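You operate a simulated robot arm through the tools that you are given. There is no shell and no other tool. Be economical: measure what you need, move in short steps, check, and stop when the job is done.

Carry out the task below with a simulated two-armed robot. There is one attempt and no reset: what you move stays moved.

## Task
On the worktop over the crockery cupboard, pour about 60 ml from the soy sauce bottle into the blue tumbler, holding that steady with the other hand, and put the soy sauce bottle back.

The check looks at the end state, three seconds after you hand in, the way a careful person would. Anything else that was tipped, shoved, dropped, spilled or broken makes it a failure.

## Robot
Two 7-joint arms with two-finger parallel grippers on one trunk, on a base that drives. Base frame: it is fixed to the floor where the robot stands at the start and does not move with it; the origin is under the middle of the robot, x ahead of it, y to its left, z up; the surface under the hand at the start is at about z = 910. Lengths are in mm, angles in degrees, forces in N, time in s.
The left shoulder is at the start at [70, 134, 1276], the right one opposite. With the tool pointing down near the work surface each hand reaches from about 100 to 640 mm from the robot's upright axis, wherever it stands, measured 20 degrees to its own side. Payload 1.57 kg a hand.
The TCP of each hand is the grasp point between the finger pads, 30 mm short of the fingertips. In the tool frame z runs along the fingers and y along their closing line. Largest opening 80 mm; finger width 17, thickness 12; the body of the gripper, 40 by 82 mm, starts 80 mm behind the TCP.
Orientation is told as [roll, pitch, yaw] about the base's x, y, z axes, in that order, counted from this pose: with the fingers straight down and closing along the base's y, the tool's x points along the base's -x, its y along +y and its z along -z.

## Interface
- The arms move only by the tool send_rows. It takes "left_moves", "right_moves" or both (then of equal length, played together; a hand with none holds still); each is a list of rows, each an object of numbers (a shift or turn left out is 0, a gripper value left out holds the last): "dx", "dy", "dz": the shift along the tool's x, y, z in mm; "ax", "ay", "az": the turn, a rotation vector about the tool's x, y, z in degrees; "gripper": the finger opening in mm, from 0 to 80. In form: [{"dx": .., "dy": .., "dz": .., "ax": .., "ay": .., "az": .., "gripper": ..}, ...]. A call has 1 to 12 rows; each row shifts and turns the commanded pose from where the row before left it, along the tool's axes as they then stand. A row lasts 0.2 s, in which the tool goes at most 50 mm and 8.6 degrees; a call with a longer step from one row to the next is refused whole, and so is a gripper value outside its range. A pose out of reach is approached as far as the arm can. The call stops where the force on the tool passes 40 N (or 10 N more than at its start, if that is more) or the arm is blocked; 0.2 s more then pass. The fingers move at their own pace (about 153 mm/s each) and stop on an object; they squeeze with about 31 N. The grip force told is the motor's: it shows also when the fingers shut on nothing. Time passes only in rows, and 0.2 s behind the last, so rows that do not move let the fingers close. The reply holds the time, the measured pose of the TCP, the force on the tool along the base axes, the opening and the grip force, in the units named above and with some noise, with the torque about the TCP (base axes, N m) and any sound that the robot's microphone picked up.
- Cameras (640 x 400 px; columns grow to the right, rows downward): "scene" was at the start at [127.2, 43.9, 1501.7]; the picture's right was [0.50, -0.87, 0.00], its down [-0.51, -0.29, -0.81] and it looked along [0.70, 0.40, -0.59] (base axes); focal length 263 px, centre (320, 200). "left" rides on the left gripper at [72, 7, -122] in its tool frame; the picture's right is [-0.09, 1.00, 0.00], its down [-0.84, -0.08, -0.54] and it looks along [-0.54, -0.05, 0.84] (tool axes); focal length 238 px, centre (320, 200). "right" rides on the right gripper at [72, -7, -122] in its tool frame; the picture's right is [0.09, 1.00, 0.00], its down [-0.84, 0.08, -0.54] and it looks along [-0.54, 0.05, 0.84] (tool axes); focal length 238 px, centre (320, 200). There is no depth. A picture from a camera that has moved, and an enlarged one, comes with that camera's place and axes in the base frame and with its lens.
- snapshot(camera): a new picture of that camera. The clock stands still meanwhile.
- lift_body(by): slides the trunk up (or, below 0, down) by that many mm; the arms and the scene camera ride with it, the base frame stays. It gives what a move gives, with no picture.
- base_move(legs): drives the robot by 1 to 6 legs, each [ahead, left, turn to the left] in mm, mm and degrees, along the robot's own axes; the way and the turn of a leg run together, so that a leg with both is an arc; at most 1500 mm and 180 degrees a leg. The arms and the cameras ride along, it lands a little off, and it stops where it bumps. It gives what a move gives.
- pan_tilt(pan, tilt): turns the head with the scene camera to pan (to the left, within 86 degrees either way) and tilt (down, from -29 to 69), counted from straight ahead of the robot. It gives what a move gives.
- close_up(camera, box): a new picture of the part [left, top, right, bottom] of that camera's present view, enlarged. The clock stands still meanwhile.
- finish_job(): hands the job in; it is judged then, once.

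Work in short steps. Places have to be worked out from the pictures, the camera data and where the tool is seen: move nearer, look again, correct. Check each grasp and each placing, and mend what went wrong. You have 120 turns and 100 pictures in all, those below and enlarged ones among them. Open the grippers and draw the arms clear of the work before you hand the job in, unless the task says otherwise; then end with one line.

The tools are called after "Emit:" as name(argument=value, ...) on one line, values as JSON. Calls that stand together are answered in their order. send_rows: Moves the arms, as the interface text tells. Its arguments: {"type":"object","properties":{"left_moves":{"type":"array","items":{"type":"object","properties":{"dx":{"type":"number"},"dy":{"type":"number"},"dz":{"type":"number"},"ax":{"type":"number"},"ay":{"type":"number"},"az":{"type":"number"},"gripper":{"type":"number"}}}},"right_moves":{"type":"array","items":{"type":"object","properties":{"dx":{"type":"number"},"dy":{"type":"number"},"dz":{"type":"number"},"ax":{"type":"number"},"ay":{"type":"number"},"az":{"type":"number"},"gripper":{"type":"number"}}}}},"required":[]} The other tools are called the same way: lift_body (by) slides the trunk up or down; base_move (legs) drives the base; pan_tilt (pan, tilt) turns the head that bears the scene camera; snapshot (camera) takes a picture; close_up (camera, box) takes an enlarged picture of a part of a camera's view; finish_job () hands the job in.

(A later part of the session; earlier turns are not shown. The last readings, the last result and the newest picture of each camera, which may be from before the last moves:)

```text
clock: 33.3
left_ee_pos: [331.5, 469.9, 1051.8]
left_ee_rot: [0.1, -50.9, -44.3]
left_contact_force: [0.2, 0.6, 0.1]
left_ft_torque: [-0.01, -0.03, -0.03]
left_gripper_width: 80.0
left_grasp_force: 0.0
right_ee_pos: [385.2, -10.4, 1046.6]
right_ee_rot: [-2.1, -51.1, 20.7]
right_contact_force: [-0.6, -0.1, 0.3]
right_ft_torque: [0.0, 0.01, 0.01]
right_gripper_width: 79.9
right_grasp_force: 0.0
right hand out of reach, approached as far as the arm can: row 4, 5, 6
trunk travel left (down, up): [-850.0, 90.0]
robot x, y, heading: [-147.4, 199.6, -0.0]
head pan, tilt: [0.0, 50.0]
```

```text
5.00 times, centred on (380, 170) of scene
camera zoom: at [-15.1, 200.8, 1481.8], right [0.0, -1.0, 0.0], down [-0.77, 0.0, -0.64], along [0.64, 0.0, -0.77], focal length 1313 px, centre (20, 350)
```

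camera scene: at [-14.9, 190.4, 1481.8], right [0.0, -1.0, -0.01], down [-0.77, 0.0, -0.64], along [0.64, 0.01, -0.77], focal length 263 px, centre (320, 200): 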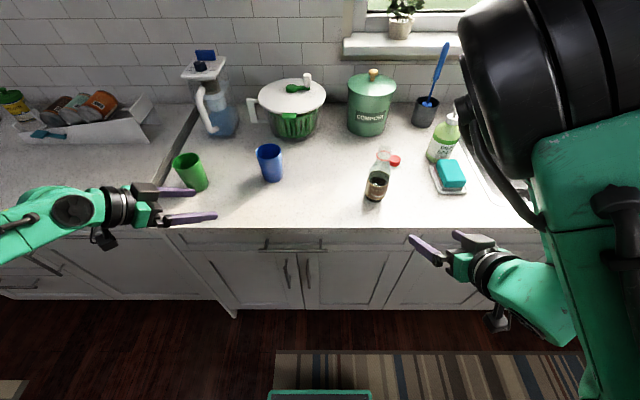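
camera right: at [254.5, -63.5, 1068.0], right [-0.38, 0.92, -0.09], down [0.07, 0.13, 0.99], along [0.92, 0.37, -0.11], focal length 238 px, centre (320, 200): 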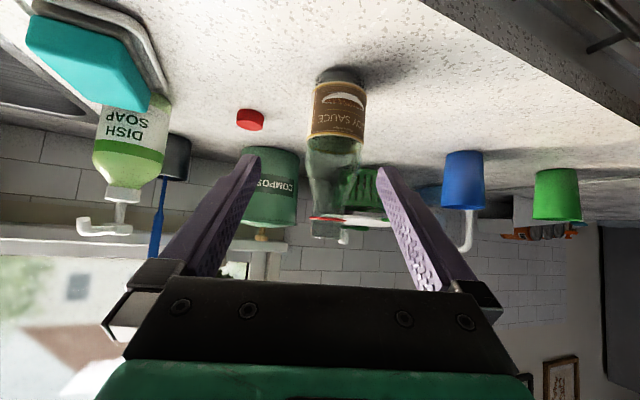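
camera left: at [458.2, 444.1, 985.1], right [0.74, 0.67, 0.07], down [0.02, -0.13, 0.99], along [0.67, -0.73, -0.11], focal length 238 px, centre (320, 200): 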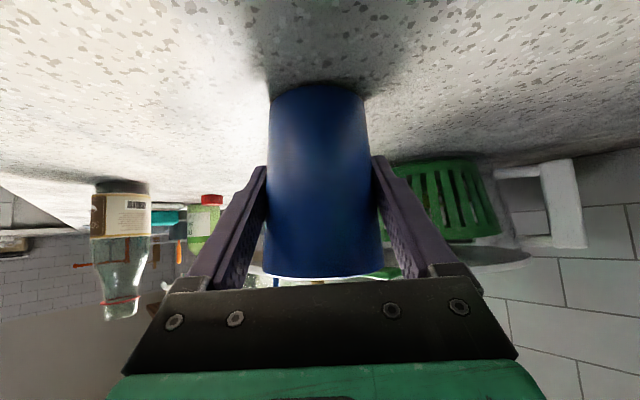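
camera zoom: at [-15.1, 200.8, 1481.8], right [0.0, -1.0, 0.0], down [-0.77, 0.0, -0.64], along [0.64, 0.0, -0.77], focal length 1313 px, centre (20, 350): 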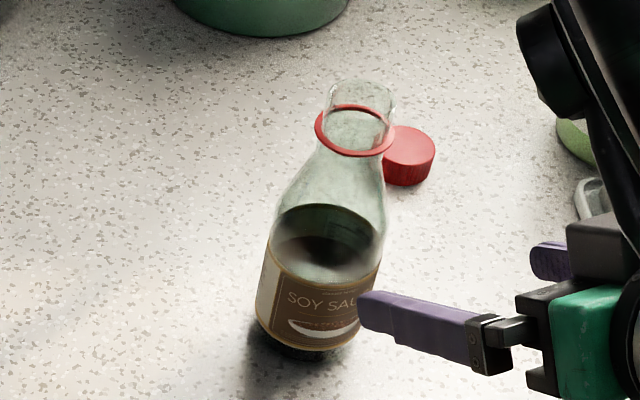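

The right arm still sits elbow-high and bends badly at the wrist for forward fingers. Lowering the trunk should level the forearm, so I first raise both hands 200 mm to make up for the drop.

Emit:
send_rows(right_moves=[{"dx": -31, "dz": -25}, {"dx": -31, "dz": -25}, {"dx": -31, "dz": -25}, {"dx": -31, "dz": -25}, {"dx": -31, "dz": -25}], left_moves=[{"dx": -31, "dz": -25}, {"dx": -31, "dz": -25}, {"dx": -31, "dz": -25}, {"dx": -31, "dz": -25}, {"dx": -31, "dz": -25}])

Emit:
snapshot(camera="scene")

```text
clock: 34.5
left_ee_pos: [330.9, 467.3, 1252.7]
left_ee_rot: [0.0, -50.8, -44.3]
left_contact_force: [-0.7, -0.5, 0.1]
left_ft_torque: [0.0, -0.01, -0.01]
left_gripper_width: 80.0
left_grasp_force: 0.0
right_ee_pos: [387.3, -37.6, 1239.6]
right_ee_rot: [-1.0, -51.2, 19.7]
right_contact_force: [0.5, -0.7, -0.9]
right_ft_torque: [-0.01, 0.0, 0.02]
right_gripper_width: 79.5
right_grasp_force: 0.1
right hand out of reach, approached as far as the arm can: row 1, 2, 3, 4, 5
trunk travel left (down, up): [-850.0, 90.0]
robot x, y, heading: [-145.2, 196.6, 0.3]
head pan, tilt: [0.0, 50.0]
```

```text
67 pictures are left
camera scene: at [-18.8, 198.7, 1479.9], right [-0.01, -1.0, 0.0], down [-0.78, 0.01, -0.62], along [0.62, -0.01, -0.78], focal length 263 px, centre (320, 200)
```

scene: 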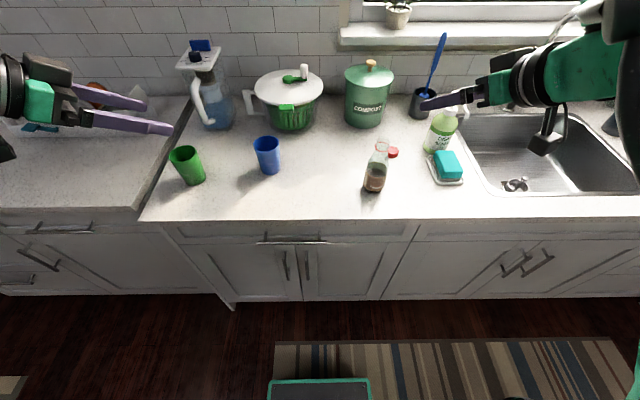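

The head camera shifted slightly, so the right elbow seems to have been rubbing near the head. Its elbow is now farther out. I lower the trunk 200 mm.

Emit:
lift_body(by=-200)

Emit:
pan_tilt(pan=0, tilt=40)

Emit:
snapshot(camera="scene")

```text
clock: 36.7
left_ee_pos: [332.7, 468.4, 1051.1]
left_ee_rot: [0.2, -50.9, -44.4]
left_contact_force: [-0.2, 1.0, 0.0]
left_ft_torque: [-0.01, -0.02, 0.03]
left_gripper_width: 80.1
left_grasp_force: 0.0
right_ee_pos: [388.1, -38.8, 1041.5]
right_ee_rot: [-1.2, -51.4, 19.7]
right_contact_force: [1.2, 0.8, -1.0]
right_ft_torque: [0.04, 0.03, 0.04]
right_gripper_width: 80.0
right_grasp_force: 0.0
trunk travel left (down, up): [-650.0, 290.0]
robot x, y, heading: [-146.5, 200.3, 0.3]
head pan, tilt: [0.0, 50.0]
```

```text
clock: 37.4
left_ee_pos: [331.1, 467.1, 1051.3]
left_ee_rot: [0.2, -50.9, -44.4]
left_contact_force: [0.8, 0.1, 0.2]
left_ft_torque: [-0.02, -0.02, 0.04]
left_gripper_width: 80.2
left_grasp_force: 0.0
right_ee_pos: [388.2, -40.3, 1038.8]
right_ee_rot: [-0.9, -51.1, 19.6]
right_contact_force: [-0.1, 0.1, 0.2]
right_ft_torque: [0.03, -0.04, 0.01]
right_gripper_width: 80.2
right_grasp_force: 0.1
trunk travel left (down, up): [-650.0, 290.0]
robot x, y, heading: [-147.4, 202.1, 0.3]
head pan, tilt: [0.0, 40.0]
```

```text
66 pictures are left
camera scene: at [-15.3, 196.9, 1283.9], right [-0.03, -1.0, 0.0], down [-0.75, 0.03, -0.66], along [0.66, -0.02, -0.75], focal length 263 px, centre (320, 200)
```

scene: 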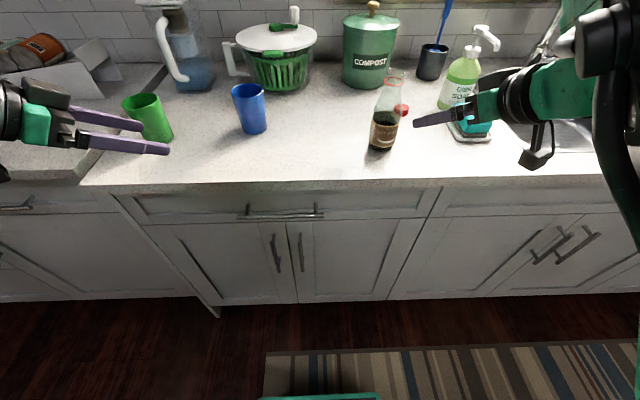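

The head reads a tilt of 40 but still looks at 49 degrees, so the right arm is pressing on it. I move the right hand out and back, away from the head and clear of the counter objects.

Emit:
send_rows(right_moves=[{"dx": 18, "dy": -21.7, "dz": -22.3}, {"dx": 18, "dy": -21.7, "dz": -22.3}, {"dx": 18, "dy": -21.7, "dz": -22.3}, {"dx": 18, "dy": -21.7, "dz": -22.3}, {"dx": 18, "dy": -21.7, "dz": -22.3}, {"dx": 18, "dy": -21.7, "dz": -22.3}, {"dx": 18, "dy": -21.7, "dz": -22.3}])

Emit:
snapshot(camera="scene")

```text
clock: 39.0
left_ee_pos: [331.9, 465.8, 1051.1]
left_ee_rot: [0.2, -50.9, -44.5]
left_contact_force: [-0.3, 0.2, 0.6]
left_ft_torque: [0.03, -0.03, 0.04]
left_gripper_width: 80.3
left_grasp_force: 0.1
right_ee_pos: [248.4, -248.4, 1044.8]
right_ee_rot: [-1.8, -51.1, 20.7]
right_contact_force: [0.6, 1.4, 0.6]
right_ft_torque: [0.03, 0.0, -0.01]
right_gripper_width: 80.1
right_grasp_force: 0.0
trunk travel left (down, up): [-650.0, 290.0]
robot x, y, heading: [-145.1, 196.8, 0.4]
head pan, tilt: [0.0, 40.0]
```

```text
65 pictures are left
camera scene: at [-8.8, 198.0, 1296.2], right [0.0, -1.0, 0.0], down [-0.64, 0.0, -0.77], along [0.77, 0.0, -0.64], focal length 263 px, centre (320, 200)
```

scene: 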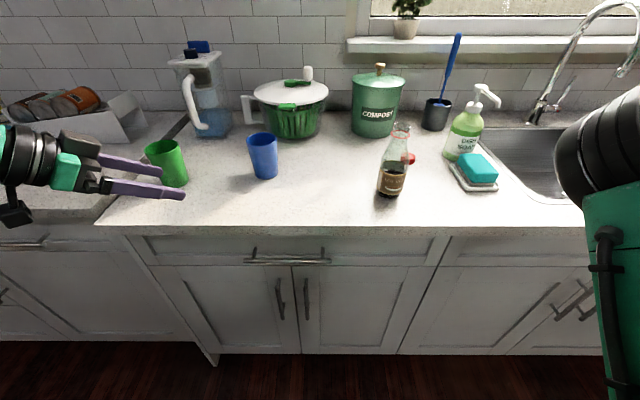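

The head is free now. I pan right to see how the right arm stands.

Emit:
pan_tilt(pan=-60, tilt=35)

Emit:
snapshot(camera="scene")

Emit:
pan_tilt(pan=60, tilt=35)

Emit:
snapshot(camera="scene")

```text
clock: 40.3
left_ee_pos: [332.5, 467.7, 1051.7]
left_ee_rot: [0.1, -50.8, -44.5]
left_contact_force: [-0.3, 1.3, 0.5]
left_ft_torque: [0.0, 0.0, 0.02]
left_gripper_width: 79.7
left_grasp_force: 0.0
right_ee_pos: [248.6, -246.0, 1044.7]
right_ee_rot: [-1.9, -51.1, 20.6]
right_contact_force: [-0.4, -0.6, 0.2]
right_ft_torque: [0.02, 0.0, 0.01]
right_gripper_width: 80.0
right_grasp_force: 0.1
trunk travel left (down, up): [-650.0, 290.0]
robot x, y, heading: [-142.3, 197.7, 0.4]
head pan, tilt: [-60.0, 35.0]
```

```text
64 pictures are left
camera scene: at [-49.1, 123.6, 1303.7], right [-0.86, -0.5, 0.0], down [-0.29, 0.5, -0.82], along [0.41, -0.71, -0.57], focal length 263 px, centre (320, 200)
```

scene: 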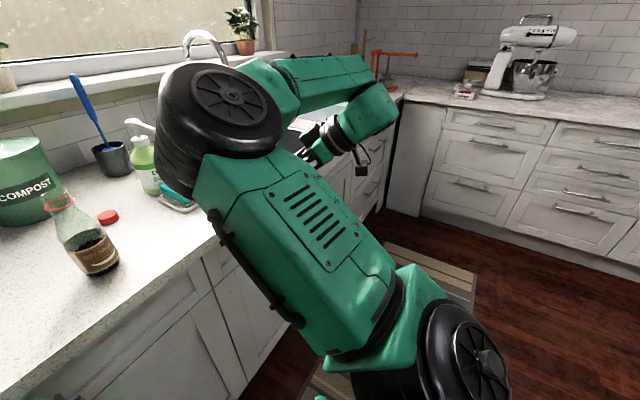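

```text
clock: 42.3
left_ee_pos: [331.9, 467.3, 1051.2]
left_ee_rot: [0.2, -50.9, -44.4]
left_contact_force: [0.3, -0.2, -0.9]
left_ft_torque: [0.01, 0.0, 0.0]
left_gripper_width: 80.0
left_grasp_force: 0.0
right_ee_pos: [248.3, -245.6, 1043.5]
right_ee_rot: [-1.9, -51.1, 20.6]
right_contact_force: [-0.5, 0.1, 0.2]
right_ft_torque: [0.01, 0.0, -0.04]
right_gripper_width: 80.3
right_grasp_force: 0.1
trunk travel left (down, up): [-650.0, 290.0]
robot x, y, heading: [-141.1, 197.1, 0.3]
head pan, tilt: [60.0, 35.0]
```

```text
63 pictures are left
camera scene: at [-49.8, 275.9, 1303.7], right [0.87, -0.5, 0.0], down [-0.28, -0.5, -0.82], along [0.41, 0.71, -0.57], focal length 263 px, centre (320, 200)
```

scene: 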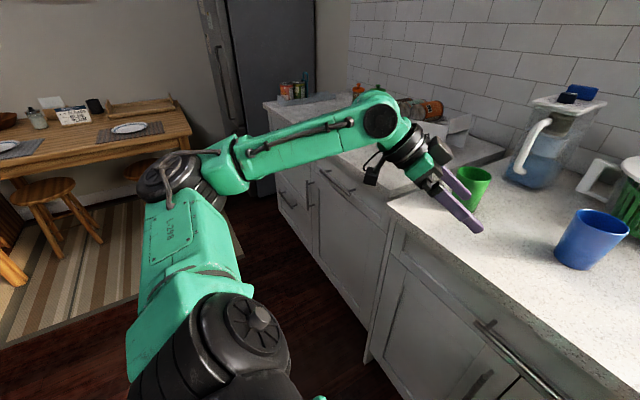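

The left elbow is out to its side, while the right elbow sits up and forward beside the head. I yaw the right hand strongly inward, in free space in front of the counter, to draw its elbow outward.

Emit:
send_rows(right_moves=[{"ax": -6.2, "az": -5.03}, {"ax": -6.2, "az": -5.03}, {"ax": -6.2, "az": -5.03}, {"ax": -6.2, "az": -5.03}, {"ax": -6.2, "az": -5.03}, {"ax": -6.2, "az": -5.03}, {"ax": -6.2, "az": -5.03}, {"ax": -6.2, "az": -5.03}])

Emit:
pan_tilt(pan=-60, tilt=35)

Emit:
snapshot(camera="scene")

```text
clock: 44.1
left_ee_pos: [332.0, 467.3, 1052.3]
left_ee_rot: [0.2, -50.8, -44.3]
left_contact_force: [1.2, -0.6, 0.1]
left_ft_torque: [0.01, -0.02, 0.0]
left_gripper_width: 79.7
left_grasp_force: 0.1
right_ee_pos: [244.3, -240.3, 1039.6]
right_ee_rot: [-1.4, -49.8, 84.1]
right_contact_force: [0.0, -0.2, -0.1]
right_ft_torque: [-0.02, -0.01, 0.0]
right_gripper_width: 80.0
right_grasp_force: 0.0
right hand out of reach, approached as far as the arm can: row 8
trunk travel left (down, up): [-650.0, 290.0]
robot x, y, heading: [-146.2, 198.7, 0.2]
head pan, tilt: [60.0, 35.0]
```

```text
clock: 46.1
left_ee_pos: [331.7, 468.9, 1051.8]
left_ee_rot: [0.1, -50.9, -44.3]
left_contact_force: [0.9, -0.8, -0.3]
left_ft_torque: [-0.01, -0.01, 0.0]
left_gripper_width: 80.2
left_grasp_force: 0.0
right_ee_pos: [243.8, -240.3, 1040.9]
right_ee_rot: [-1.4, -49.8, 83.8]
right_contact_force: [0.2, 0.5, -0.1]
right_ft_torque: [-0.01, 0.01, 0.03]
right_gripper_width: 79.9
right_grasp_force: 0.0
trunk travel left (down, up): [-650.0, 290.0]
robot x, y, heading: [-148.5, 197.8, 0.4]
head pan, tilt: [-60.0, 35.0]
```

```text
62 pictures are left
camera scene: at [-49.1, 123.4, 1303.7], right [-0.86, -0.5, 0.0], down [-0.29, 0.5, -0.82], along [0.41, -0.71, -0.57], focal length 263 px, centre (320, 200)
```

scene: 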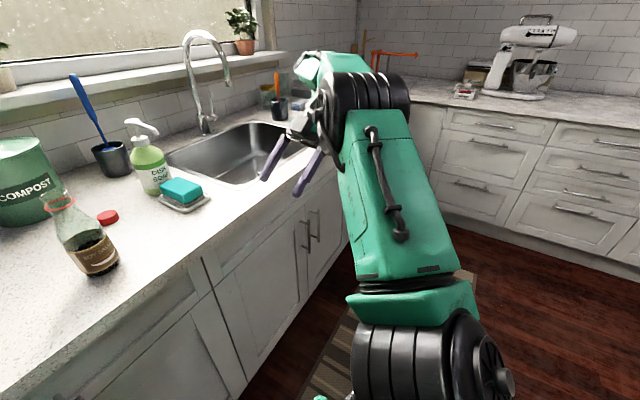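

That worked: the right elbow is now out to its side. I bring the hand in front of the bottle and ease the yaw back to about 45.

Emit:
send_rows(right_moves=[{"dx": -21.4, "dy": -20.5, "dz": 23.8}, {"dx": -21.4, "dy": -20.5, "dz": 23.8}, {"dx": -21.4, "dy": -20.5, "dz": 23.8}, {"dx": -21.4, "dy": -20.5, "dz": 23.8}, {"dx": -21.4, "dy": -20.5, "dz": 23.8}, {"dx": -21.4, "dy": -20.5, "dz": 23.8}, {"dx": -21.4, "dy": -20.5, "dz": 23.8}, {"ax": 5.97, "az": 5}, {"ax": 5.97, "az": 5}, {"ax": 5.97, "az": 5}, {"ax": 5.97, "az": 5}, {"ax": 5.97, "az": 5}])

Emit:
pan_tilt(pan=0, tilt=40)

Emit:
snapshot(camera="scene")

Emit:
snapshot(camera="right")

```text
clock: 48.7
left_ee_pos: [329.4, 467.1, 1052.6]
left_ee_rot: [0.3, -51.0, -44.5]
left_contact_force: [0.5, 0.0, 0.6]
left_ft_torque: [-0.02, 0.0, 0.04]
left_gripper_width: 79.9
left_grasp_force: 0.1
right_ee_pos: [411.6, -37.3, 1050.6]
right_ee_rot: [-1.2, -50.4, 44.8]
right_contact_force: [-1.0, 0.3, 0.4]
right_ft_torque: [-0.01, 0.05, -0.05]
right_gripper_width: 80.2
right_grasp_force: 0.1
trunk travel left (down, up): [-650.0, 290.0]
robot x, y, heading: [-145.6, 200.8, 0.5]
head pan, tilt: [-60.0, 35.0]
```

```text
clock: 50.0
left_ee_pos: [332.0, 468.1, 1051.6]
left_ee_rot: [0.1, -50.9, -44.4]
left_contact_force: [-0.8, 0.4, -0.8]
left_ft_torque: [0.0, -0.01, -0.01]
left_gripper_width: 79.8
left_grasp_force: 0.0
right_ee_pos: [415.4, -35.5, 1050.8]
right_ee_rot: [-0.8, -50.4, 44.9]
right_contact_force: [0.6, -0.2, 0.3]
right_ft_torque: [0.01, -0.01, 0.02]
right_gripper_width: 80.0
right_grasp_force: 0.0
trunk travel left (down, up): [-650.0, 290.0]
robot x, y, heading: [-142.7, 198.0, 0.1]
head pan, tilt: [0.0, 40.0]
```

```text
61 pictures are left
camera scene: at [-8.4, 199.8, 1296.1], right [0.0, -1.0, 0.0], down [-0.64, 0.0, -0.77], along [0.77, 0.0, -0.64], focal length 263 px, centre (320, 200)
```

scene: 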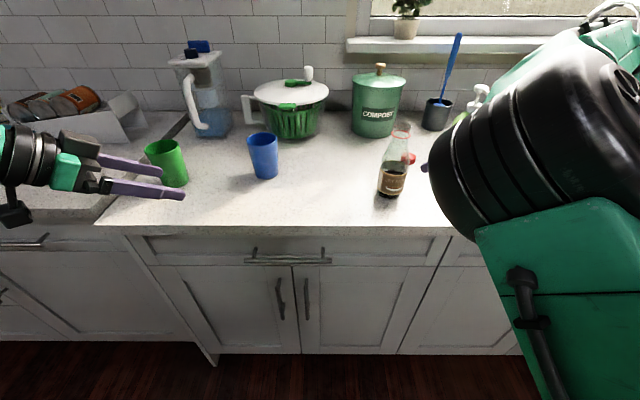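

```text
60 pictures are left
camera right: at [318.4, -139.5, 1072.6], right [-0.73, 0.67, -0.08], down [0.02, 0.14, 0.99], along [0.68, 0.73, -0.12], focal length 238 px, centre (320, 200)
```

right: 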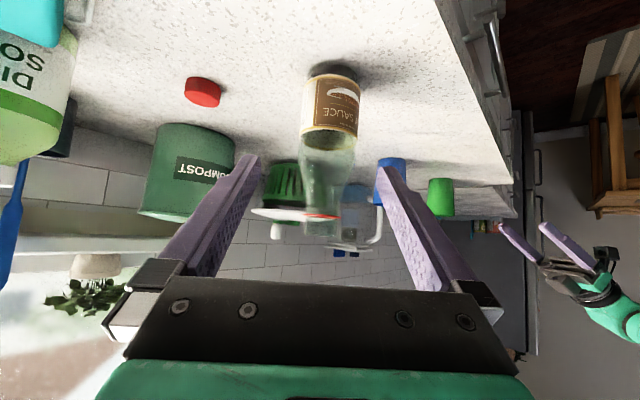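

The pose was reached exactly. The bottle is about 5 mm to the +y side and 129 mm ahead, so I shift and advance halfway.

Emit:
send_rows(right_moves=[{"dy": 5.5}, {"dz": 22}, {"dz": 22}, {"dz": 22}, {}])

Emit:
snapshot(camera="right")

```text
clock: 51.2
left_ee_pos: [330.4, 467.5, 1051.6]
left_ee_rot: [0.1, -50.9, -44.4]
left_contact_force: [0.1, -0.3, 0.7]
left_ft_torque: [-0.01, 0.01, -0.04]
left_gripper_width: 80.2
left_grasp_force: 0.0
right_ee_pos: [447.6, 4.5, 1006.6]
right_ee_rot: [-1.0, -50.4, 44.8]
right_contact_force: [-0.3, 0.1, 0.1]
right_ft_torque: [0.01, -0.01, -0.03]
right_gripper_width: 79.7
right_grasp_force: 0.0
trunk travel left (down, up): [-650.0, 290.0]
robot x, y, heading: [-147.5, 198.6, 0.3]
head pan, tilt: [0.0, 40.0]
```

```text
59 pictures are left
camera right: at [351.3, -99.0, 1029.6], right [-0.73, 0.67, -0.08], down [0.02, 0.14, 0.99], along [0.68, 0.72, -0.12], focal length 238 px, centre (320, 200)
```

right: 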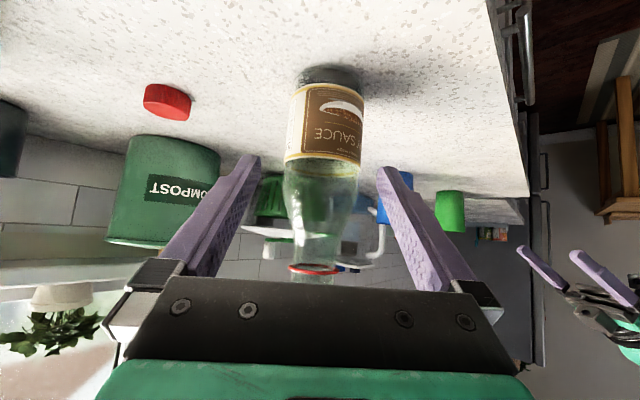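

It's nicely centred. I advance the last 60 mm with a 2 mm correction.

Emit:
send_rows(right_moves=[{"dy": 2, "dz": 15}, {"dz": 15}, {"dz": 15}, {"dz": 15}, {}])

Emit:
snapshot(camera="right")

Emit:
close_up(camera="scene", box=[330, 100, 470, 210])

```text
clock: 52.4
left_ee_pos: [331.9, 469.1, 1051.4]
left_ee_rot: [0.1, -50.8, -44.4]
left_contact_force: [-0.2, 0.2, -0.6]
left_ft_torque: [0.04, 0.0, 0.03]
left_gripper_width: 79.8
left_grasp_force: 0.2
right_ee_pos: [478.8, 36.1, 967.9]
right_ee_rot: [-1.0, -50.5, 44.8]
right_contact_force: [0.6, -0.1, 0.4]
right_ft_torque: [0.0, -0.01, -0.01]
right_gripper_width: 79.9
right_grasp_force: 0.1
trunk travel left (down, up): [-650.0, 290.0]
robot x, y, heading: [-145.4, 199.1, 0.2]
head pan, tilt: [0.0, 40.0]
```

```text
58 pictures are left
camera right: at [383.2, -66.5, 991.7], right [-0.73, 0.67, -0.08], down [0.02, 0.14, 0.99], along [0.68, 0.72, -0.12], focal length 238 px, centre (320, 200)
```

right: 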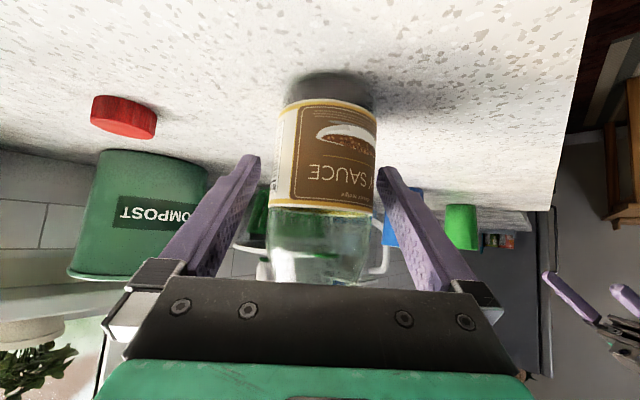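

```text
3.64 times, centred on (400, 155) of scene
camera zoom: at [-8.8, 199.8, 1296.2], right [0.0, -1.0, 0.0], down [-0.64, 0.0, -0.77], along [0.77, 0.0, -0.64], focal length 955 px, centre (29, 364)
```

zoom: 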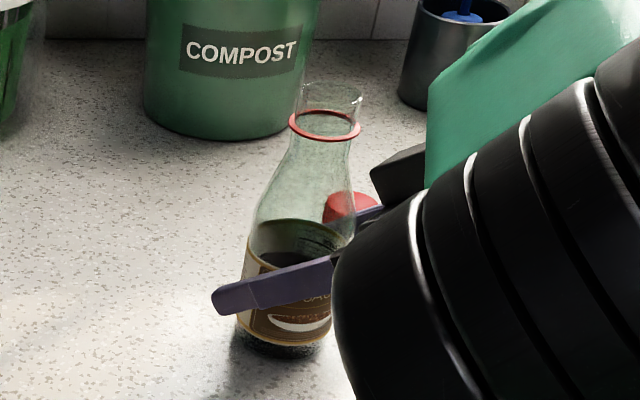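

The bottle body is between the fingers, about 58 mm above its base. I close gradually.

Emit:
send_rows(right_moves=[{"dy": 1.5, "gripper": 72}, {"gripper": 68}, {"gripper": 65}, {"gripper": 62}, {"gripper": 59}, {"gripper": 54}, {"gripper": 54}])

Emit:
snapshot(camera="right")

```text
clock: 54.0
left_ee_pos: [331.8, 467.2, 1051.7]
left_ee_rot: [0.0, -50.9, -44.4]
left_contact_force: [-0.2, 0.3, 0.8]
left_ft_torque: [-0.01, -0.01, -0.01]
left_gripper_width: 79.9
left_grasp_force: 0.1
right_ee_pos: [477.9, 37.4, 969.0]
right_ee_rot: [-1.0, -50.4, 44.8]
right_contact_force: [0.9, -0.9, 0.5]
right_ft_torque: [0.04, 0.07, 0.0]
right_gripper_width: 58.3
right_grasp_force: 31.0
trunk travel left (down, up): [-650.0, 290.0]
robot x, y, heading: [-144.6, 196.4, 0.5]
head pan, tilt: [0.0, 40.0]
```

```text
56 pictures are left
camera right: at [382.1, -65.5, 991.8], right [-0.73, 0.67, -0.08], down [0.02, 0.14, 0.99], along [0.68, 0.72, -0.12], focal length 238 px, centre (320, 200)
```

right: 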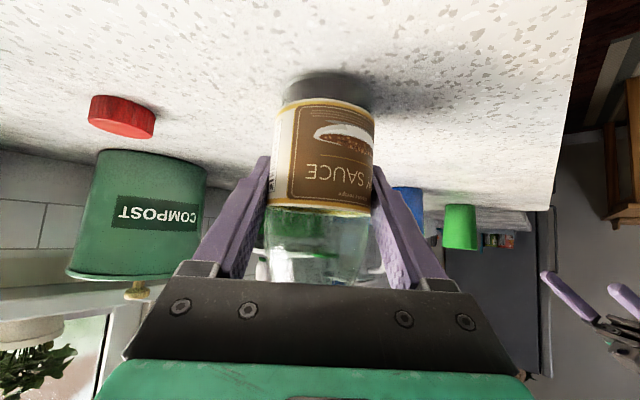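

The bottle is gripped at 58 mm with 31 N; its home pose is TCP (478, 37, 969). Before lifting it, I bring the left hand back to the tumbler's pre-grasp point.

Emit:
send_rows(left_moves=[{"dx": -17.8, "dy": 13.4, "dz": 23.5}, {"dx": -17.8, "dy": 13.4, "dz": 23.5}, {"dx": -17.8, "dy": 13.4, "dz": 23.5}, {"dx": -17.8, "dy": 13.4, "dz": 23.5}, {"dx": -17.8, "dy": 13.4, "dz": 23.5}, {}])

Emit:
snapshot(camera="left")

Emit:
snapshot(camera="scene")

```text
clock: 55.4
left_ee_pos: [483.7, 411.2, 1045.6]
left_ee_rot: [0.2, -51.0, -44.4]
left_contact_force: [-0.9, -0.2, 0.1]
left_ft_torque: [-0.03, -0.02, -0.01]
left_gripper_width: 80.1
left_grasp_force: 0.1
right_ee_pos: [478.4, 37.5, 969.4]
right_ee_rot: [-1.1, -50.4, 44.9]
right_contact_force: [0.5, 0.3, 2.2]
right_ft_torque: [0.12, 0.08, -0.04]
right_gripper_width: 57.9
right_grasp_force: 31.3
trunk travel left (down, up): [-650.0, 290.0]
robot x, y, heading: [-144.5, 196.5, 0.2]
head pan, tilt: [0.0, 40.0]
```

```text
55 pictures are left
camera left: at [388.4, 513.2, 1065.5], right [0.74, 0.67, 0.07], down [0.02, -0.13, 0.99], along [0.68, -0.73, -0.11], focal length 238 px, centre (320, 200)
```

left: 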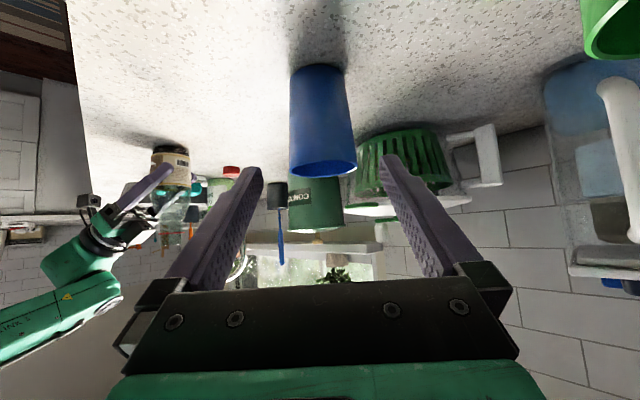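

```text
54 pictures are left
camera scene: at [-8.6, 200.3, 1296.1], right [0.0, -1.0, 0.0], down [-0.64, 0.0, -0.77], along [0.77, 0.0, -0.64], focal length 263 px, centre (320, 200)
```

scene: 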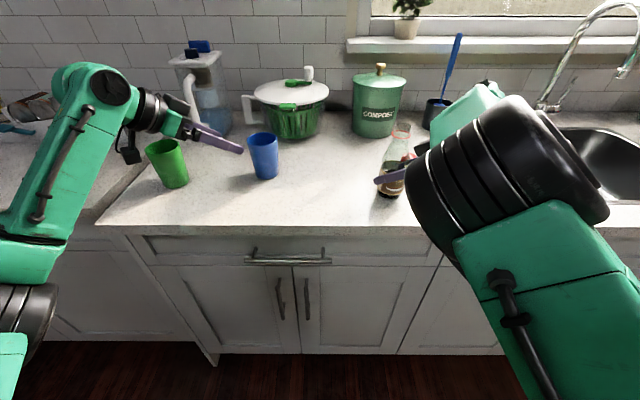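

The left hand is back on the old line. I advance 126 mm to where the tumbler was held.

Emit:
send_rows(left_moves=[{"dz": 18}, {"dz": 18}, {"dz": 18}, {"dz": 18}, {"dz": 18}, {"dz": 18}, {"dz": 18}, {}])

Emit:
snapshot(camera="left")

```text
clock: 57.2
left_ee_pos: [553.5, 345.1, 966.2]
left_ee_rot: [0.2, -50.9, -44.5]
left_contact_force: [-0.4, -0.1, 0.4]
left_ft_torque: [0.01, -0.02, 0.01]
left_gripper_width: 80.2
left_grasp_force: 0.1
right_ee_pos: [479.3, 38.2, 969.4]
right_ee_rot: [-0.9, -50.4, 44.8]
right_contact_force: [0.4, 0.4, 1.8]
right_ft_torque: [0.13, 0.12, 0.0]
right_gripper_width: 58.1
right_grasp_force: 31.0
trunk travel left (down, up): [-650.0, 290.0]
robot x, y, heading: [-145.2, 202.3, 0.3]
head pan, tilt: [0.0, 40.0]
```

```text
53 pictures are left
camera left: at [457.2, 445.9, 986.8], right [0.74, 0.67, 0.07], down [0.02, -0.13, 0.99], along [0.68, -0.73, -0.11], focal length 238 px, centre (320, 200)
```

left: 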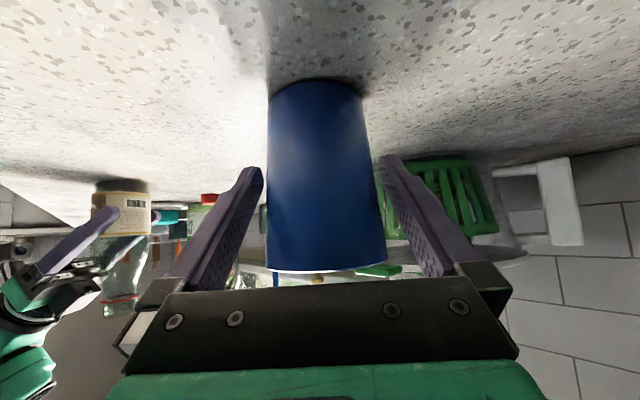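

The cup is centred. I close the left gripper on it.

Emit:
send_rows(left_moves=[{"gripper": 72}, {"gripper": 69}, {"gripper": 67}, {"gripper": 65}, {"gripper": 63}, {"gripper": 58}, {"gripper": 58}])

```text
clock: 58.8
left_ee_pos: [554.1, 344.4, 967.0]
left_ee_rot: [0.2, -50.9, -44.4]
left_contact_force: [-0.1, -1.0, -0.8]
left_ft_torque: [0.02, 0.04, -0.03]
left_gripper_width: 64.4
left_grasp_force: 30.8
right_ee_pos: [477.3, 37.6, 967.7]
right_ee_rot: [-1.0, -50.3, 44.8]
right_contact_force: [-0.3, 1.0, 1.8]
right_ft_torque: [0.14, 0.1, -0.03]
right_gripper_width: 57.9
right_grasp_force: 31.3
trunk travel left (down, up): [-650.0, 290.0]
robot x, y, heading: [-142.4, 197.0, 0.3]
head pan, tilt: [0.0, 40.0]
```

Both are held. I lift the bottle straight up 110 mm, slowly, keeping it upright.

Emit:
send_rows(right_moves=[{"dx": -3.9, "dz": -3.2}, {"dx": -11.6, "dz": -9.6}, {"dx": -15.4, "dz": -12.7}, {"dx": -15.4, "dz": -12.7}, {"dx": -15.4, "dz": -12.7}, {"dx": -15.4, "dz": -12.7}, {"dx": -7.7, "dz": -6.4}, {}, {}])

Emit:
snapshot(camera="left")

Emit:
snapshot(camera="right")

```text
clock: 60.8
left_ee_pos: [554.9, 342.2, 967.7]
left_ee_rot: [0.1, -51.0, -44.5]
left_contact_force: [0.9, 0.2, 3.6]
left_ft_torque: [-0.02, -0.01, 0.01]
left_gripper_width: 64.1
left_grasp_force: 31.3
right_ee_pos: [478.6, 37.5, 1079.1]
right_ee_rot: [-0.9, -50.4, 44.7]
right_contact_force: [-0.4, -0.2, -4.1]
right_ft_torque: [0.01, -0.03, -0.01]
right_gripper_width: 55.2
right_grasp_force: 30.8
trunk travel left (down, up): [-650.0, 290.0]
robot x, y, heading: [-143.0, 197.2, 0.4]
head pan, tilt: [0.0, 40.0]
```

```text
52 pictures are left
camera left: at [457.4, 445.5, 986.9], right [0.74, 0.67, 0.07], down [0.02, -0.13, 0.99], along [0.68, -0.73, -0.11], focal length 238 px, centre (320, 200)
```

left: 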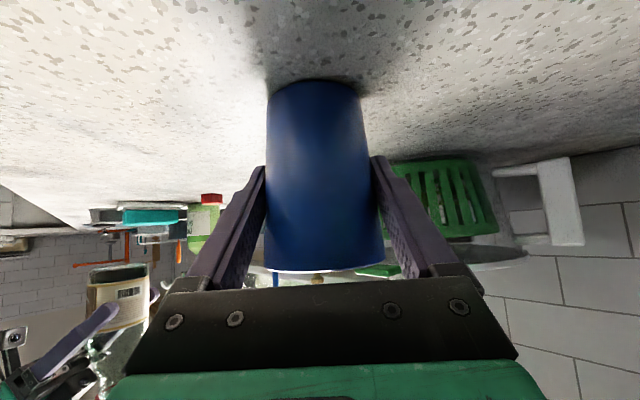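

```text
51 pictures are left
camera right: at [381.3, -65.1, 1101.9], right [-0.73, 0.67, -0.08], down [0.02, 0.14, 0.99], along [0.68, 0.72, -0.12], focal length 238 px, centre (320, 200)
```

right: 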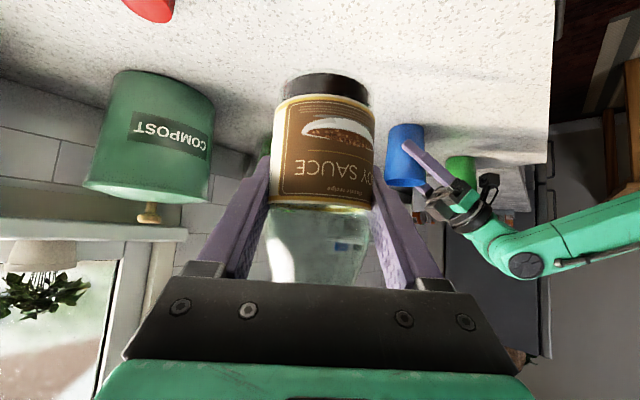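

The bottle weighs about 4.1 N. The grip reading changed from 58 to 55 mm, so I check for slipping with a short wait and a close look.

Emit:
send_rows(right_moves=[{}, {}, {}, {}])

Emit:
close_up(camera="scene", box=[330, 60, 490, 180])

Emit:
close_up(camera="right", box=[240, 50, 400, 290])

```text
clock: 61.8
left_ee_pos: [553.6, 343.2, 967.0]
left_ee_rot: [0.1, -50.9, -44.3]
left_contact_force: [0.9, 0.0, 3.0]
left_ft_torque: [-0.08, 0.04, 0.0]
left_gripper_width: 64.3
left_grasp_force: 31.0
right_ee_pos: [478.1, 37.7, 1078.8]
right_ee_rot: [-0.9, -50.4, 44.8]
right_contact_force: [-0.5, 0.6, -3.8]
right_ft_torque: [0.0, 0.02, -0.02]
right_gripper_width: 55.3
right_grasp_force: 31.0
trunk travel left (down, up): [-650.0, 290.0]
robot x, y, heading: [-145.2, 199.4, 0.7]
head pan, tilt: [0.0, 40.0]
```

```text
3.33 times, centred on (410, 120) of scene
camera zoom: at [-8.4, 199.6, 1296.1], right [0.0, -1.0, 0.0], down [-0.64, 0.0, -0.77], along [0.77, 0.0, -0.64], focal length 876 px, centre (20, 467)
```

zoom: 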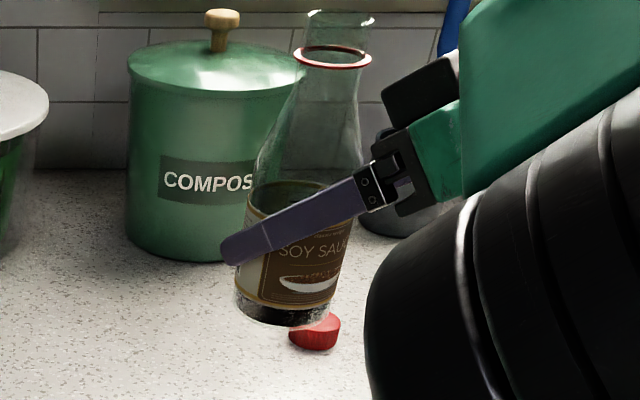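

```text
1.67 times, centred on (320, 170) of right
camera zoom: at [381.3, -64.9, 1101.9], right [-0.73, 0.67, -0.08], down [0.02, 0.14, 0.99], along [0.68, 0.72, -0.12], focal length 397 px, centre (320, 250)
```

zoom: 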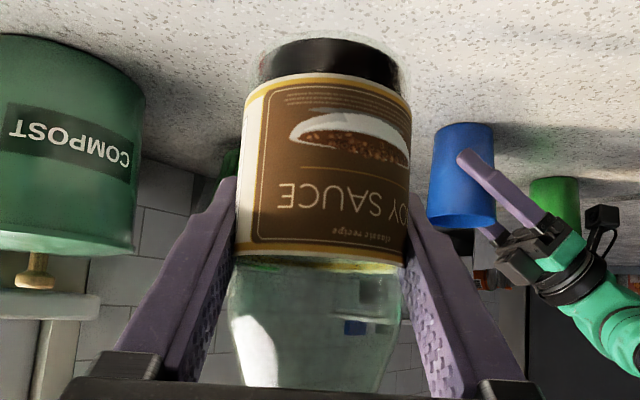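

The grip is steady: the bottle bottom is about 56 mm below the TCP and the mouth about 108 mm above. Leaning the hand over the cup from this stance would overreach the right arm, so I release the cup for now and draw the left hand back and up. I also pull the bottle in, so I can drive closer.

Emit:
send_rows(left_moves=[{"gripper": 72}, {"gripper": 80}, {"gripper": 80}, {"dz": -15}, {"dz": -25}, {"dz": -35}, {"dz": -35}, {"dx": -5, "dy": -22.8, "dz": -25}, {"dx": -5, "dy": -22.8, "dz": -25}, {"dx": -5, "dy": -22.8, "dz": -25}, {"dx": -5, "dy": -22.8, "dz": -25}], right_moves=[{}, {}, {}, {"dx": 1, "dy": 3, "dz": -3}, {"dx": 2.6, "dy": 7, "dz": -7}, {"dx": 4.2, "dy": 11.3, "dz": -11.3}, {"dx": 4.2, "dy": 11.3, "dz": -11.3}, {"dx": 4.2, "dy": 11.3, "dz": -11.3}, {"dx": 2.6, "dy": 7, "dz": -7}, {"dx": 2, "dy": 5.5, "dz": -5.6}, {}])

Emit:
snapshot(camera="scene")

```text
clock: 64.2
left_ee_pos: [382.3, 382.1, 1113.7]
left_ee_rot: [0.2, -50.9, -44.4]
left_contact_force: [-0.5, -0.9, -0.8]
left_ft_torque: [0.02, 0.03, -0.02]
left_gripper_width: 79.6
left_grasp_force: 0.0
right_ee_pos: [398.8, 37.1, 1099.0]
right_ee_rot: [-0.2, -51.0, 43.9]
right_contact_force: [0.0, 1.0, -4.2]
right_ft_torque: [-0.02, 0.0, 0.0]
right_gripper_width: 55.3
right_grasp_force: 31.3
trunk travel left (down, up): [-650.0, 290.0]
robot x, y, heading: [-147.4, 196.1, 0.5]
head pan, tilt: [0.0, 40.0]
```

```text
48 pictures are left
camera scene: at [-8.8, 199.5, 1296.1], right [0.0, -1.0, 0.0], down [-0.64, 0.0, -0.77], along [0.77, 0.0, -0.64], focal length 263 px, centre (320, 200)
```

scene: 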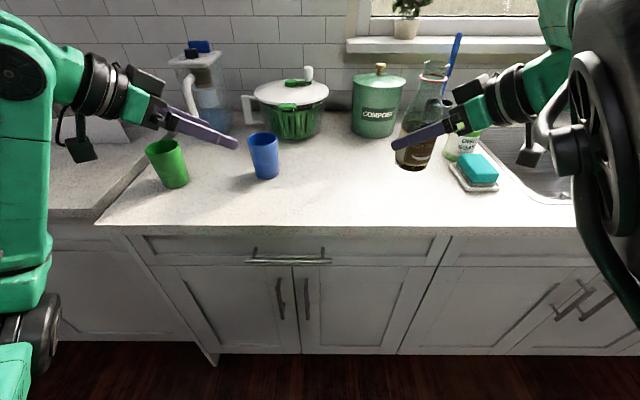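

Before driving forward I check how low the left elbow hangs.

Emit:
pan_tilt(pan=50, tilt=45)

Emit:
snapshot(camera="scene")

```text
clock: 65.4
left_ee_pos: [383.7, 383.2, 1112.7]
left_ee_rot: [0.2, -51.0, -44.4]
left_contact_force: [0.2, -0.1, -0.5]
left_ft_torque: [0.02, 0.02, 0.03]
left_gripper_width: 80.0
left_grasp_force: 0.0
right_ee_pos: [398.0, 36.7, 1098.9]
right_ee_rot: [-0.2, -50.9, 43.9]
right_contact_force: [0.4, -0.3, -3.8]
right_ft_torque: [0.0, 0.05, 0.02]
right_gripper_width: 55.3
right_grasp_force: 31.3
trunk travel left (down, up): [-650.0, 290.0]
robot x, y, heading: [-143.5, 201.9, 0.3]
head pan, tilt: [50.0, 45.0]
```

```text
47 pictures are left
camera scene: at [-40.8, 261.8, 1288.8], right [0.77, -0.64, 0.0], down [-0.45, -0.54, -0.71], along [0.45, 0.54, -0.71], focal length 263 px, centre (320, 200)
```

scene: 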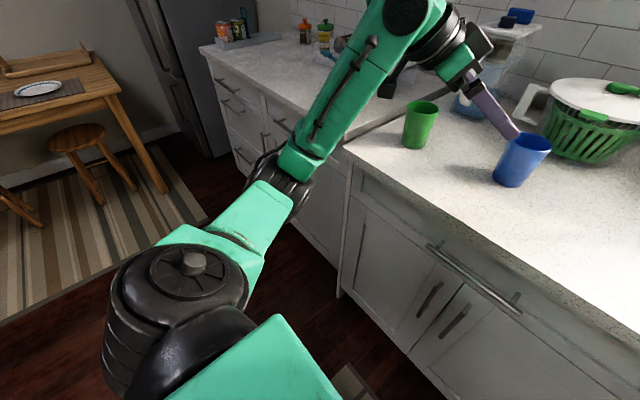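

The elbow is well clear of the counter edge. I drive forward 110 mm and left 90 mm in small legs.

Emit:
base_move(legs=[[37, 30, 0], [37, 30, 0], [36, 30, 0]])

Emit:
pan_tilt(pan=0, tilt=45)

Emit:
snapshot(camera="scene")

Emit:
snapshot(camera="left")

```text
clock: 67.3
left_ee_pos: [489.3, 470.6, 1116.3]
left_ee_rot: [0.6, -51.0, -44.9]
left_contact_force: [0.2, 0.0, 0.7]
left_ft_torque: [0.02, -0.03, 0.03]
left_gripper_width: 79.9
left_grasp_force: 0.2
right_ee_pos: [504.2, 123.9, 1099.5]
right_ee_rot: [-0.2, -51.1, 43.7]
right_contact_force: [-0.2, 0.1, -2.6]
right_ft_torque: [0.02, 0.01, -0.03]
right_gripper_width: 55.3
right_grasp_force: 30.6
trunk travel left (down, up): [-650.0, 290.0]
robot x, y, heading: [-35.2, 288.1, 0.1]
head pan, tilt: [50.0, 45.0]
```

```text
clock: 68.5
left_ee_pos: [495.4, 473.8, 1113.2]
left_ee_rot: [0.0, -51.0, -44.5]
left_contact_force: [0.3, -0.3, -0.8]
left_ft_torque: [0.0, 0.0, 0.03]
left_gripper_width: 80.1
left_grasp_force: 0.0
right_ee_pos: [508.2, 126.1, 1099.2]
right_ee_rot: [0.0, -51.0, 43.5]
right_contact_force: [0.3, -0.4, -2.8]
right_ft_torque: [-0.03, -0.02, 0.0]
right_gripper_width: 55.2
right_grasp_force: 31.1
trunk travel left (down, up): [-650.0, 290.0]
robot x, y, heading: [-37.7, 288.5, 0.2]
head pan, tilt: [0.0, 45.0]
```

```text
46 pictures are left
camera scene: at [98.0, 290.5, 1288.8], right [0.0, -1.0, 0.0], down [-0.71, 0.0, -0.71], along [0.71, 0.0, -0.71], focal length 263 px, centre (320, 200)
```

scene: 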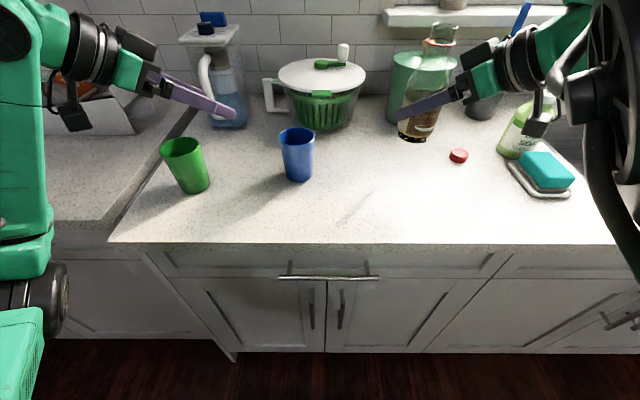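

```text
45 pictures are left
camera left: at [397.3, 576.2, 1133.0], right [0.74, 0.67, 0.07], down [0.02, -0.13, 0.99], along [0.67, -0.73, -0.11], focal length 238 px, centre (320, 200)
```

left: 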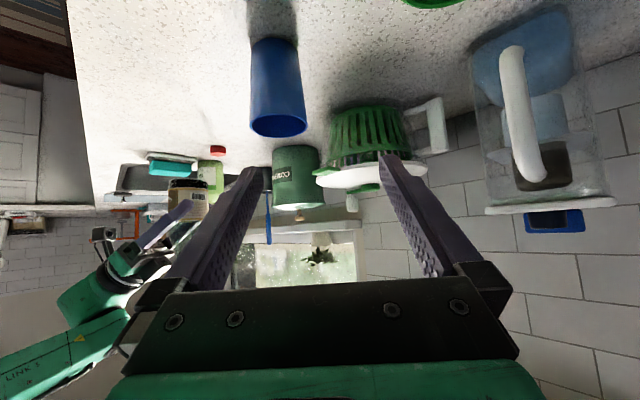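

The force reading dropped from about −4 to −2.7 N. I look closely at the bottle and the counter for any spill.

Emit:
close_up(camera="scene", box=[380, 10, 500, 160])

Emit:
send_rows(right_moves=[{}, {}])

```text
2.67 times, centred on (440, 85) of scene
camera zoom: at [98.0, 290.5, 1288.8], right [0.0, -1.0, 0.0], down [-0.71, 0.0, -0.71], along [0.71, 0.0, -0.71], focal length 700 px, centre (0, 507)
```

zoom: 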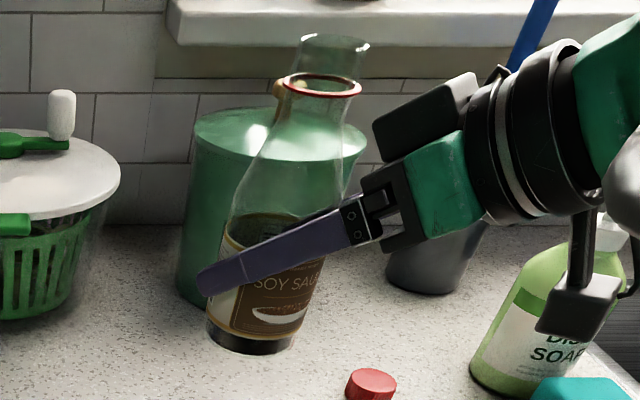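

```text
clock: 69.1
left_ee_pos: [493.7, 474.4, 1112.9]
left_ee_rot: [0.1, -50.9, -44.4]
left_contact_force: [0.2, 0.7, 0.1]
left_ft_torque: [0.01, 0.02, -0.03]
left_gripper_width: 80.0
left_grasp_force: 0.1
right_ee_pos: [507.7, 124.8, 1098.7]
right_ee_rot: [0.1, -51.0, 43.6]
right_contact_force: [-0.7, 0.5, -2.6]
right_ft_torque: [0.03, 0.0, -0.01]
right_gripper_width: 55.1
right_grasp_force: 30.5
trunk travel left (down, up): [-650.0, 290.0]
robot x, y, heading: [-38.0, 287.9, 0.0]
head pan, tilt: [0.0, 45.0]
```

The liquid is still up to the top of the label and the counter is clean, so the force change is sensor drift. I bring the left hand back to the tumbler's pre-grasp point.

Emit:
send_rows(left_moves=[{"dx": 7.3, "dy": -12.8, "dz": 17.6}, {"dx": 7.3, "dy": -12.8, "dz": 17.6}, {"dx": 7.3, "dy": -12.8, "dz": 17.6}, {"dx": 7.3, "dy": -12.8, "dz": 17.6}, {}])

Emit:
snapshot(camera="left")

```text
clock: 70.3
left_ee_pos: [483.7, 413.1, 1044.6]
left_ee_rot: [0.2, -50.9, -44.5]
left_contact_force: [-0.1, 0.7, -0.3]
left_ft_torque: [-0.02, 0.03, 0.02]
left_gripper_width: 79.9
left_grasp_force: 0.1
right_ee_pos: [507.7, 127.0, 1097.9]
right_ee_rot: [0.0, -51.0, 43.6]
right_contact_force: [-0.5, 0.4, -3.1]
right_ft_torque: [0.01, 0.01, 0.0]
right_gripper_width: 55.2
right_grasp_force: 30.6
trunk travel left (down, up): [-650.0, 290.0]
robot x, y, heading: [-36.0, 289.8, 0.1]
head pan, tilt: [0.0, 45.0]
```

```text
43 pictures are left
camera left: at [386.5, 515.3, 1064.9], right [0.74, 0.67, 0.07], down [0.02, -0.13, 0.99], along [0.67, -0.73, -0.11], focal length 238 px, centre (320, 200)
```

left: 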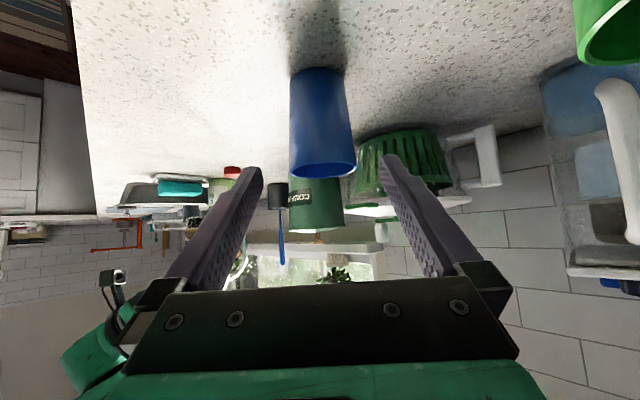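

The view is the same as in the last good approach, so I advance 126 mm and close in the same way.

Emit:
send_rows(left_moves=[{"dz": 21}, {"dz": 21}, {"dz": 21}, {"dz": 21}, {"dz": 21}, {"dz": 21}, {}, {"gripper": 71}, {"gripper": 67}, {"gripper": 64}, {"gripper": 58}, {"gripper": 58}])

Emit:
snapshot(camera="scene")

```text
clock: 72.9
left_ee_pos: [554.2, 343.5, 966.2]
left_ee_rot: [0.3, -50.9, -44.5]
left_contact_force: [-0.7, -0.9, -0.4]
left_ft_torque: [-0.03, -0.02, 0.01]
left_gripper_width: 64.1
left_grasp_force: 31.3
right_ee_pos: [507.2, 127.1, 1099.2]
right_ee_rot: [0.0, -51.0, 43.5]
right_contact_force: [-0.4, -0.6, -2.8]
right_ft_torque: [-0.02, 0.01, 0.01]
right_gripper_width: 55.1
right_grasp_force: 30.6
trunk travel left (down, up): [-650.0, 290.0]
robot x, y, heading: [-33.8, 292.3, 0.2]
head pan, tilt: [0.0, 45.0]
```

```text
42 pictures are left
camera scene: at [97.9, 290.2, 1288.8], right [0.0, -1.0, 0.0], down [-0.71, 0.0, -0.71], along [0.71, 0.0, -0.71], focal length 263 px, centre (320, 200)
```

scene: 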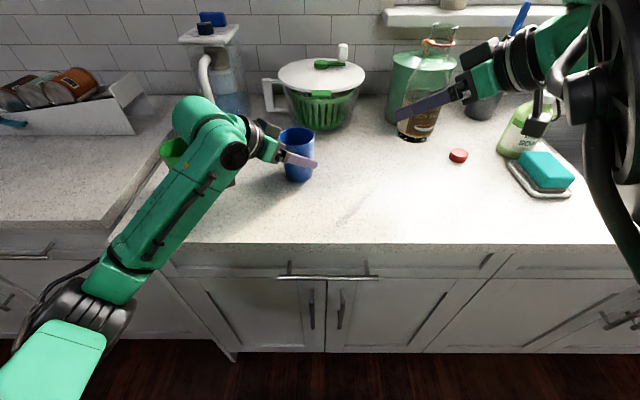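

The cup is held again. I carry the bottle upright to a staging point beside the tumbler, about 140 mm away from it.

Emit:
send_rows(right_moves=[{"dx": -1.8, "dy": 8, "dz": 2.2}, {"dx": -3.8, "dy": 17, "dz": 4.7}, {"dx": -4.4, "dy": 20, "dz": 5.5}, {"dx": -4.4, "dy": 20, "dz": 5.5}, {"dx": -4.4, "dy": 20, "dz": 5.5}, {"dx": -3.8, "dy": 17, "dz": 4.7}, {"dx": -2.6, "dy": 12, "dz": 3.2}, {"dx": -1.3, "dy": 6, "dz": 1.6}, {}])

Emit:
snapshot(camera="scene")

Emit:
snapshot(camera="right")

```text
clock: 74.9
left_ee_pos: [553.0, 342.7, 968.7]
left_ee_rot: [0.2, -50.9, -44.5]
left_contact_force: [-0.6, -0.2, -1.0]
left_ft_torque: [0.02, 0.0, -0.03]
left_gripper_width: 63.9
left_grasp_force: 30.6
right_ee_pos: [506.1, 134.0, 1103.9]
right_ee_rot: [0.6, -51.4, 43.1]
right_contact_force: [0.0, -0.3, -3.2]
right_ft_torque: [0.03, -0.01, 0.02]
right_gripper_width: 55.3
right_grasp_force: 31.2
right hand out of reach, approached as far as the arm can: row 2, 3, 4, 5, 6, 7, 8
trunk travel left (down, up): [-650.0, 290.0]
robot x, y, heading: [-34.5, 287.6, 0.2]
head pan, tilt: [0.0, 45.0]
```

```text
41 pictures are left
camera scene: at [98.0, 290.3, 1288.8], right [0.0, -1.0, 0.0], down [-0.71, 0.0, -0.71], along [0.71, 0.0, -0.71], focal length 263 px, centre (320, 200)
```

scene: 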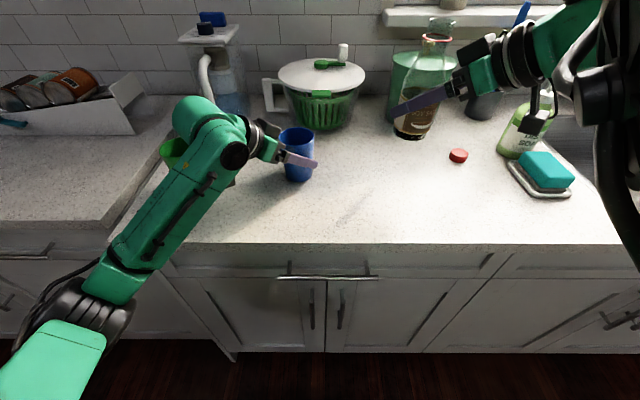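

```text
40 pictures are left
camera right: at [409.3, 30.3, 1124.8], right [-0.73, 0.68, -0.07], down [0.02, 0.12, 0.99], along [0.69, 0.72, -0.1], focal length 238 px, centre (320, 200)
```

right: 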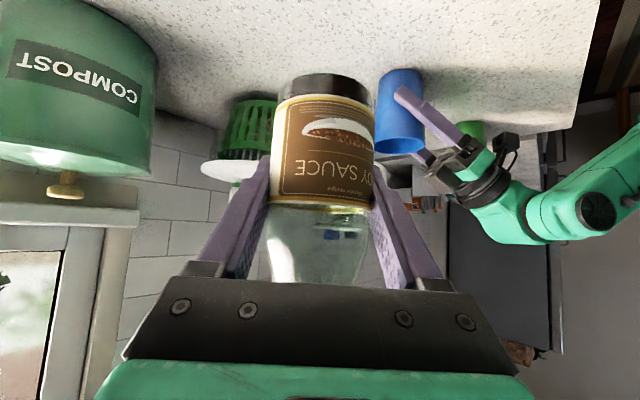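

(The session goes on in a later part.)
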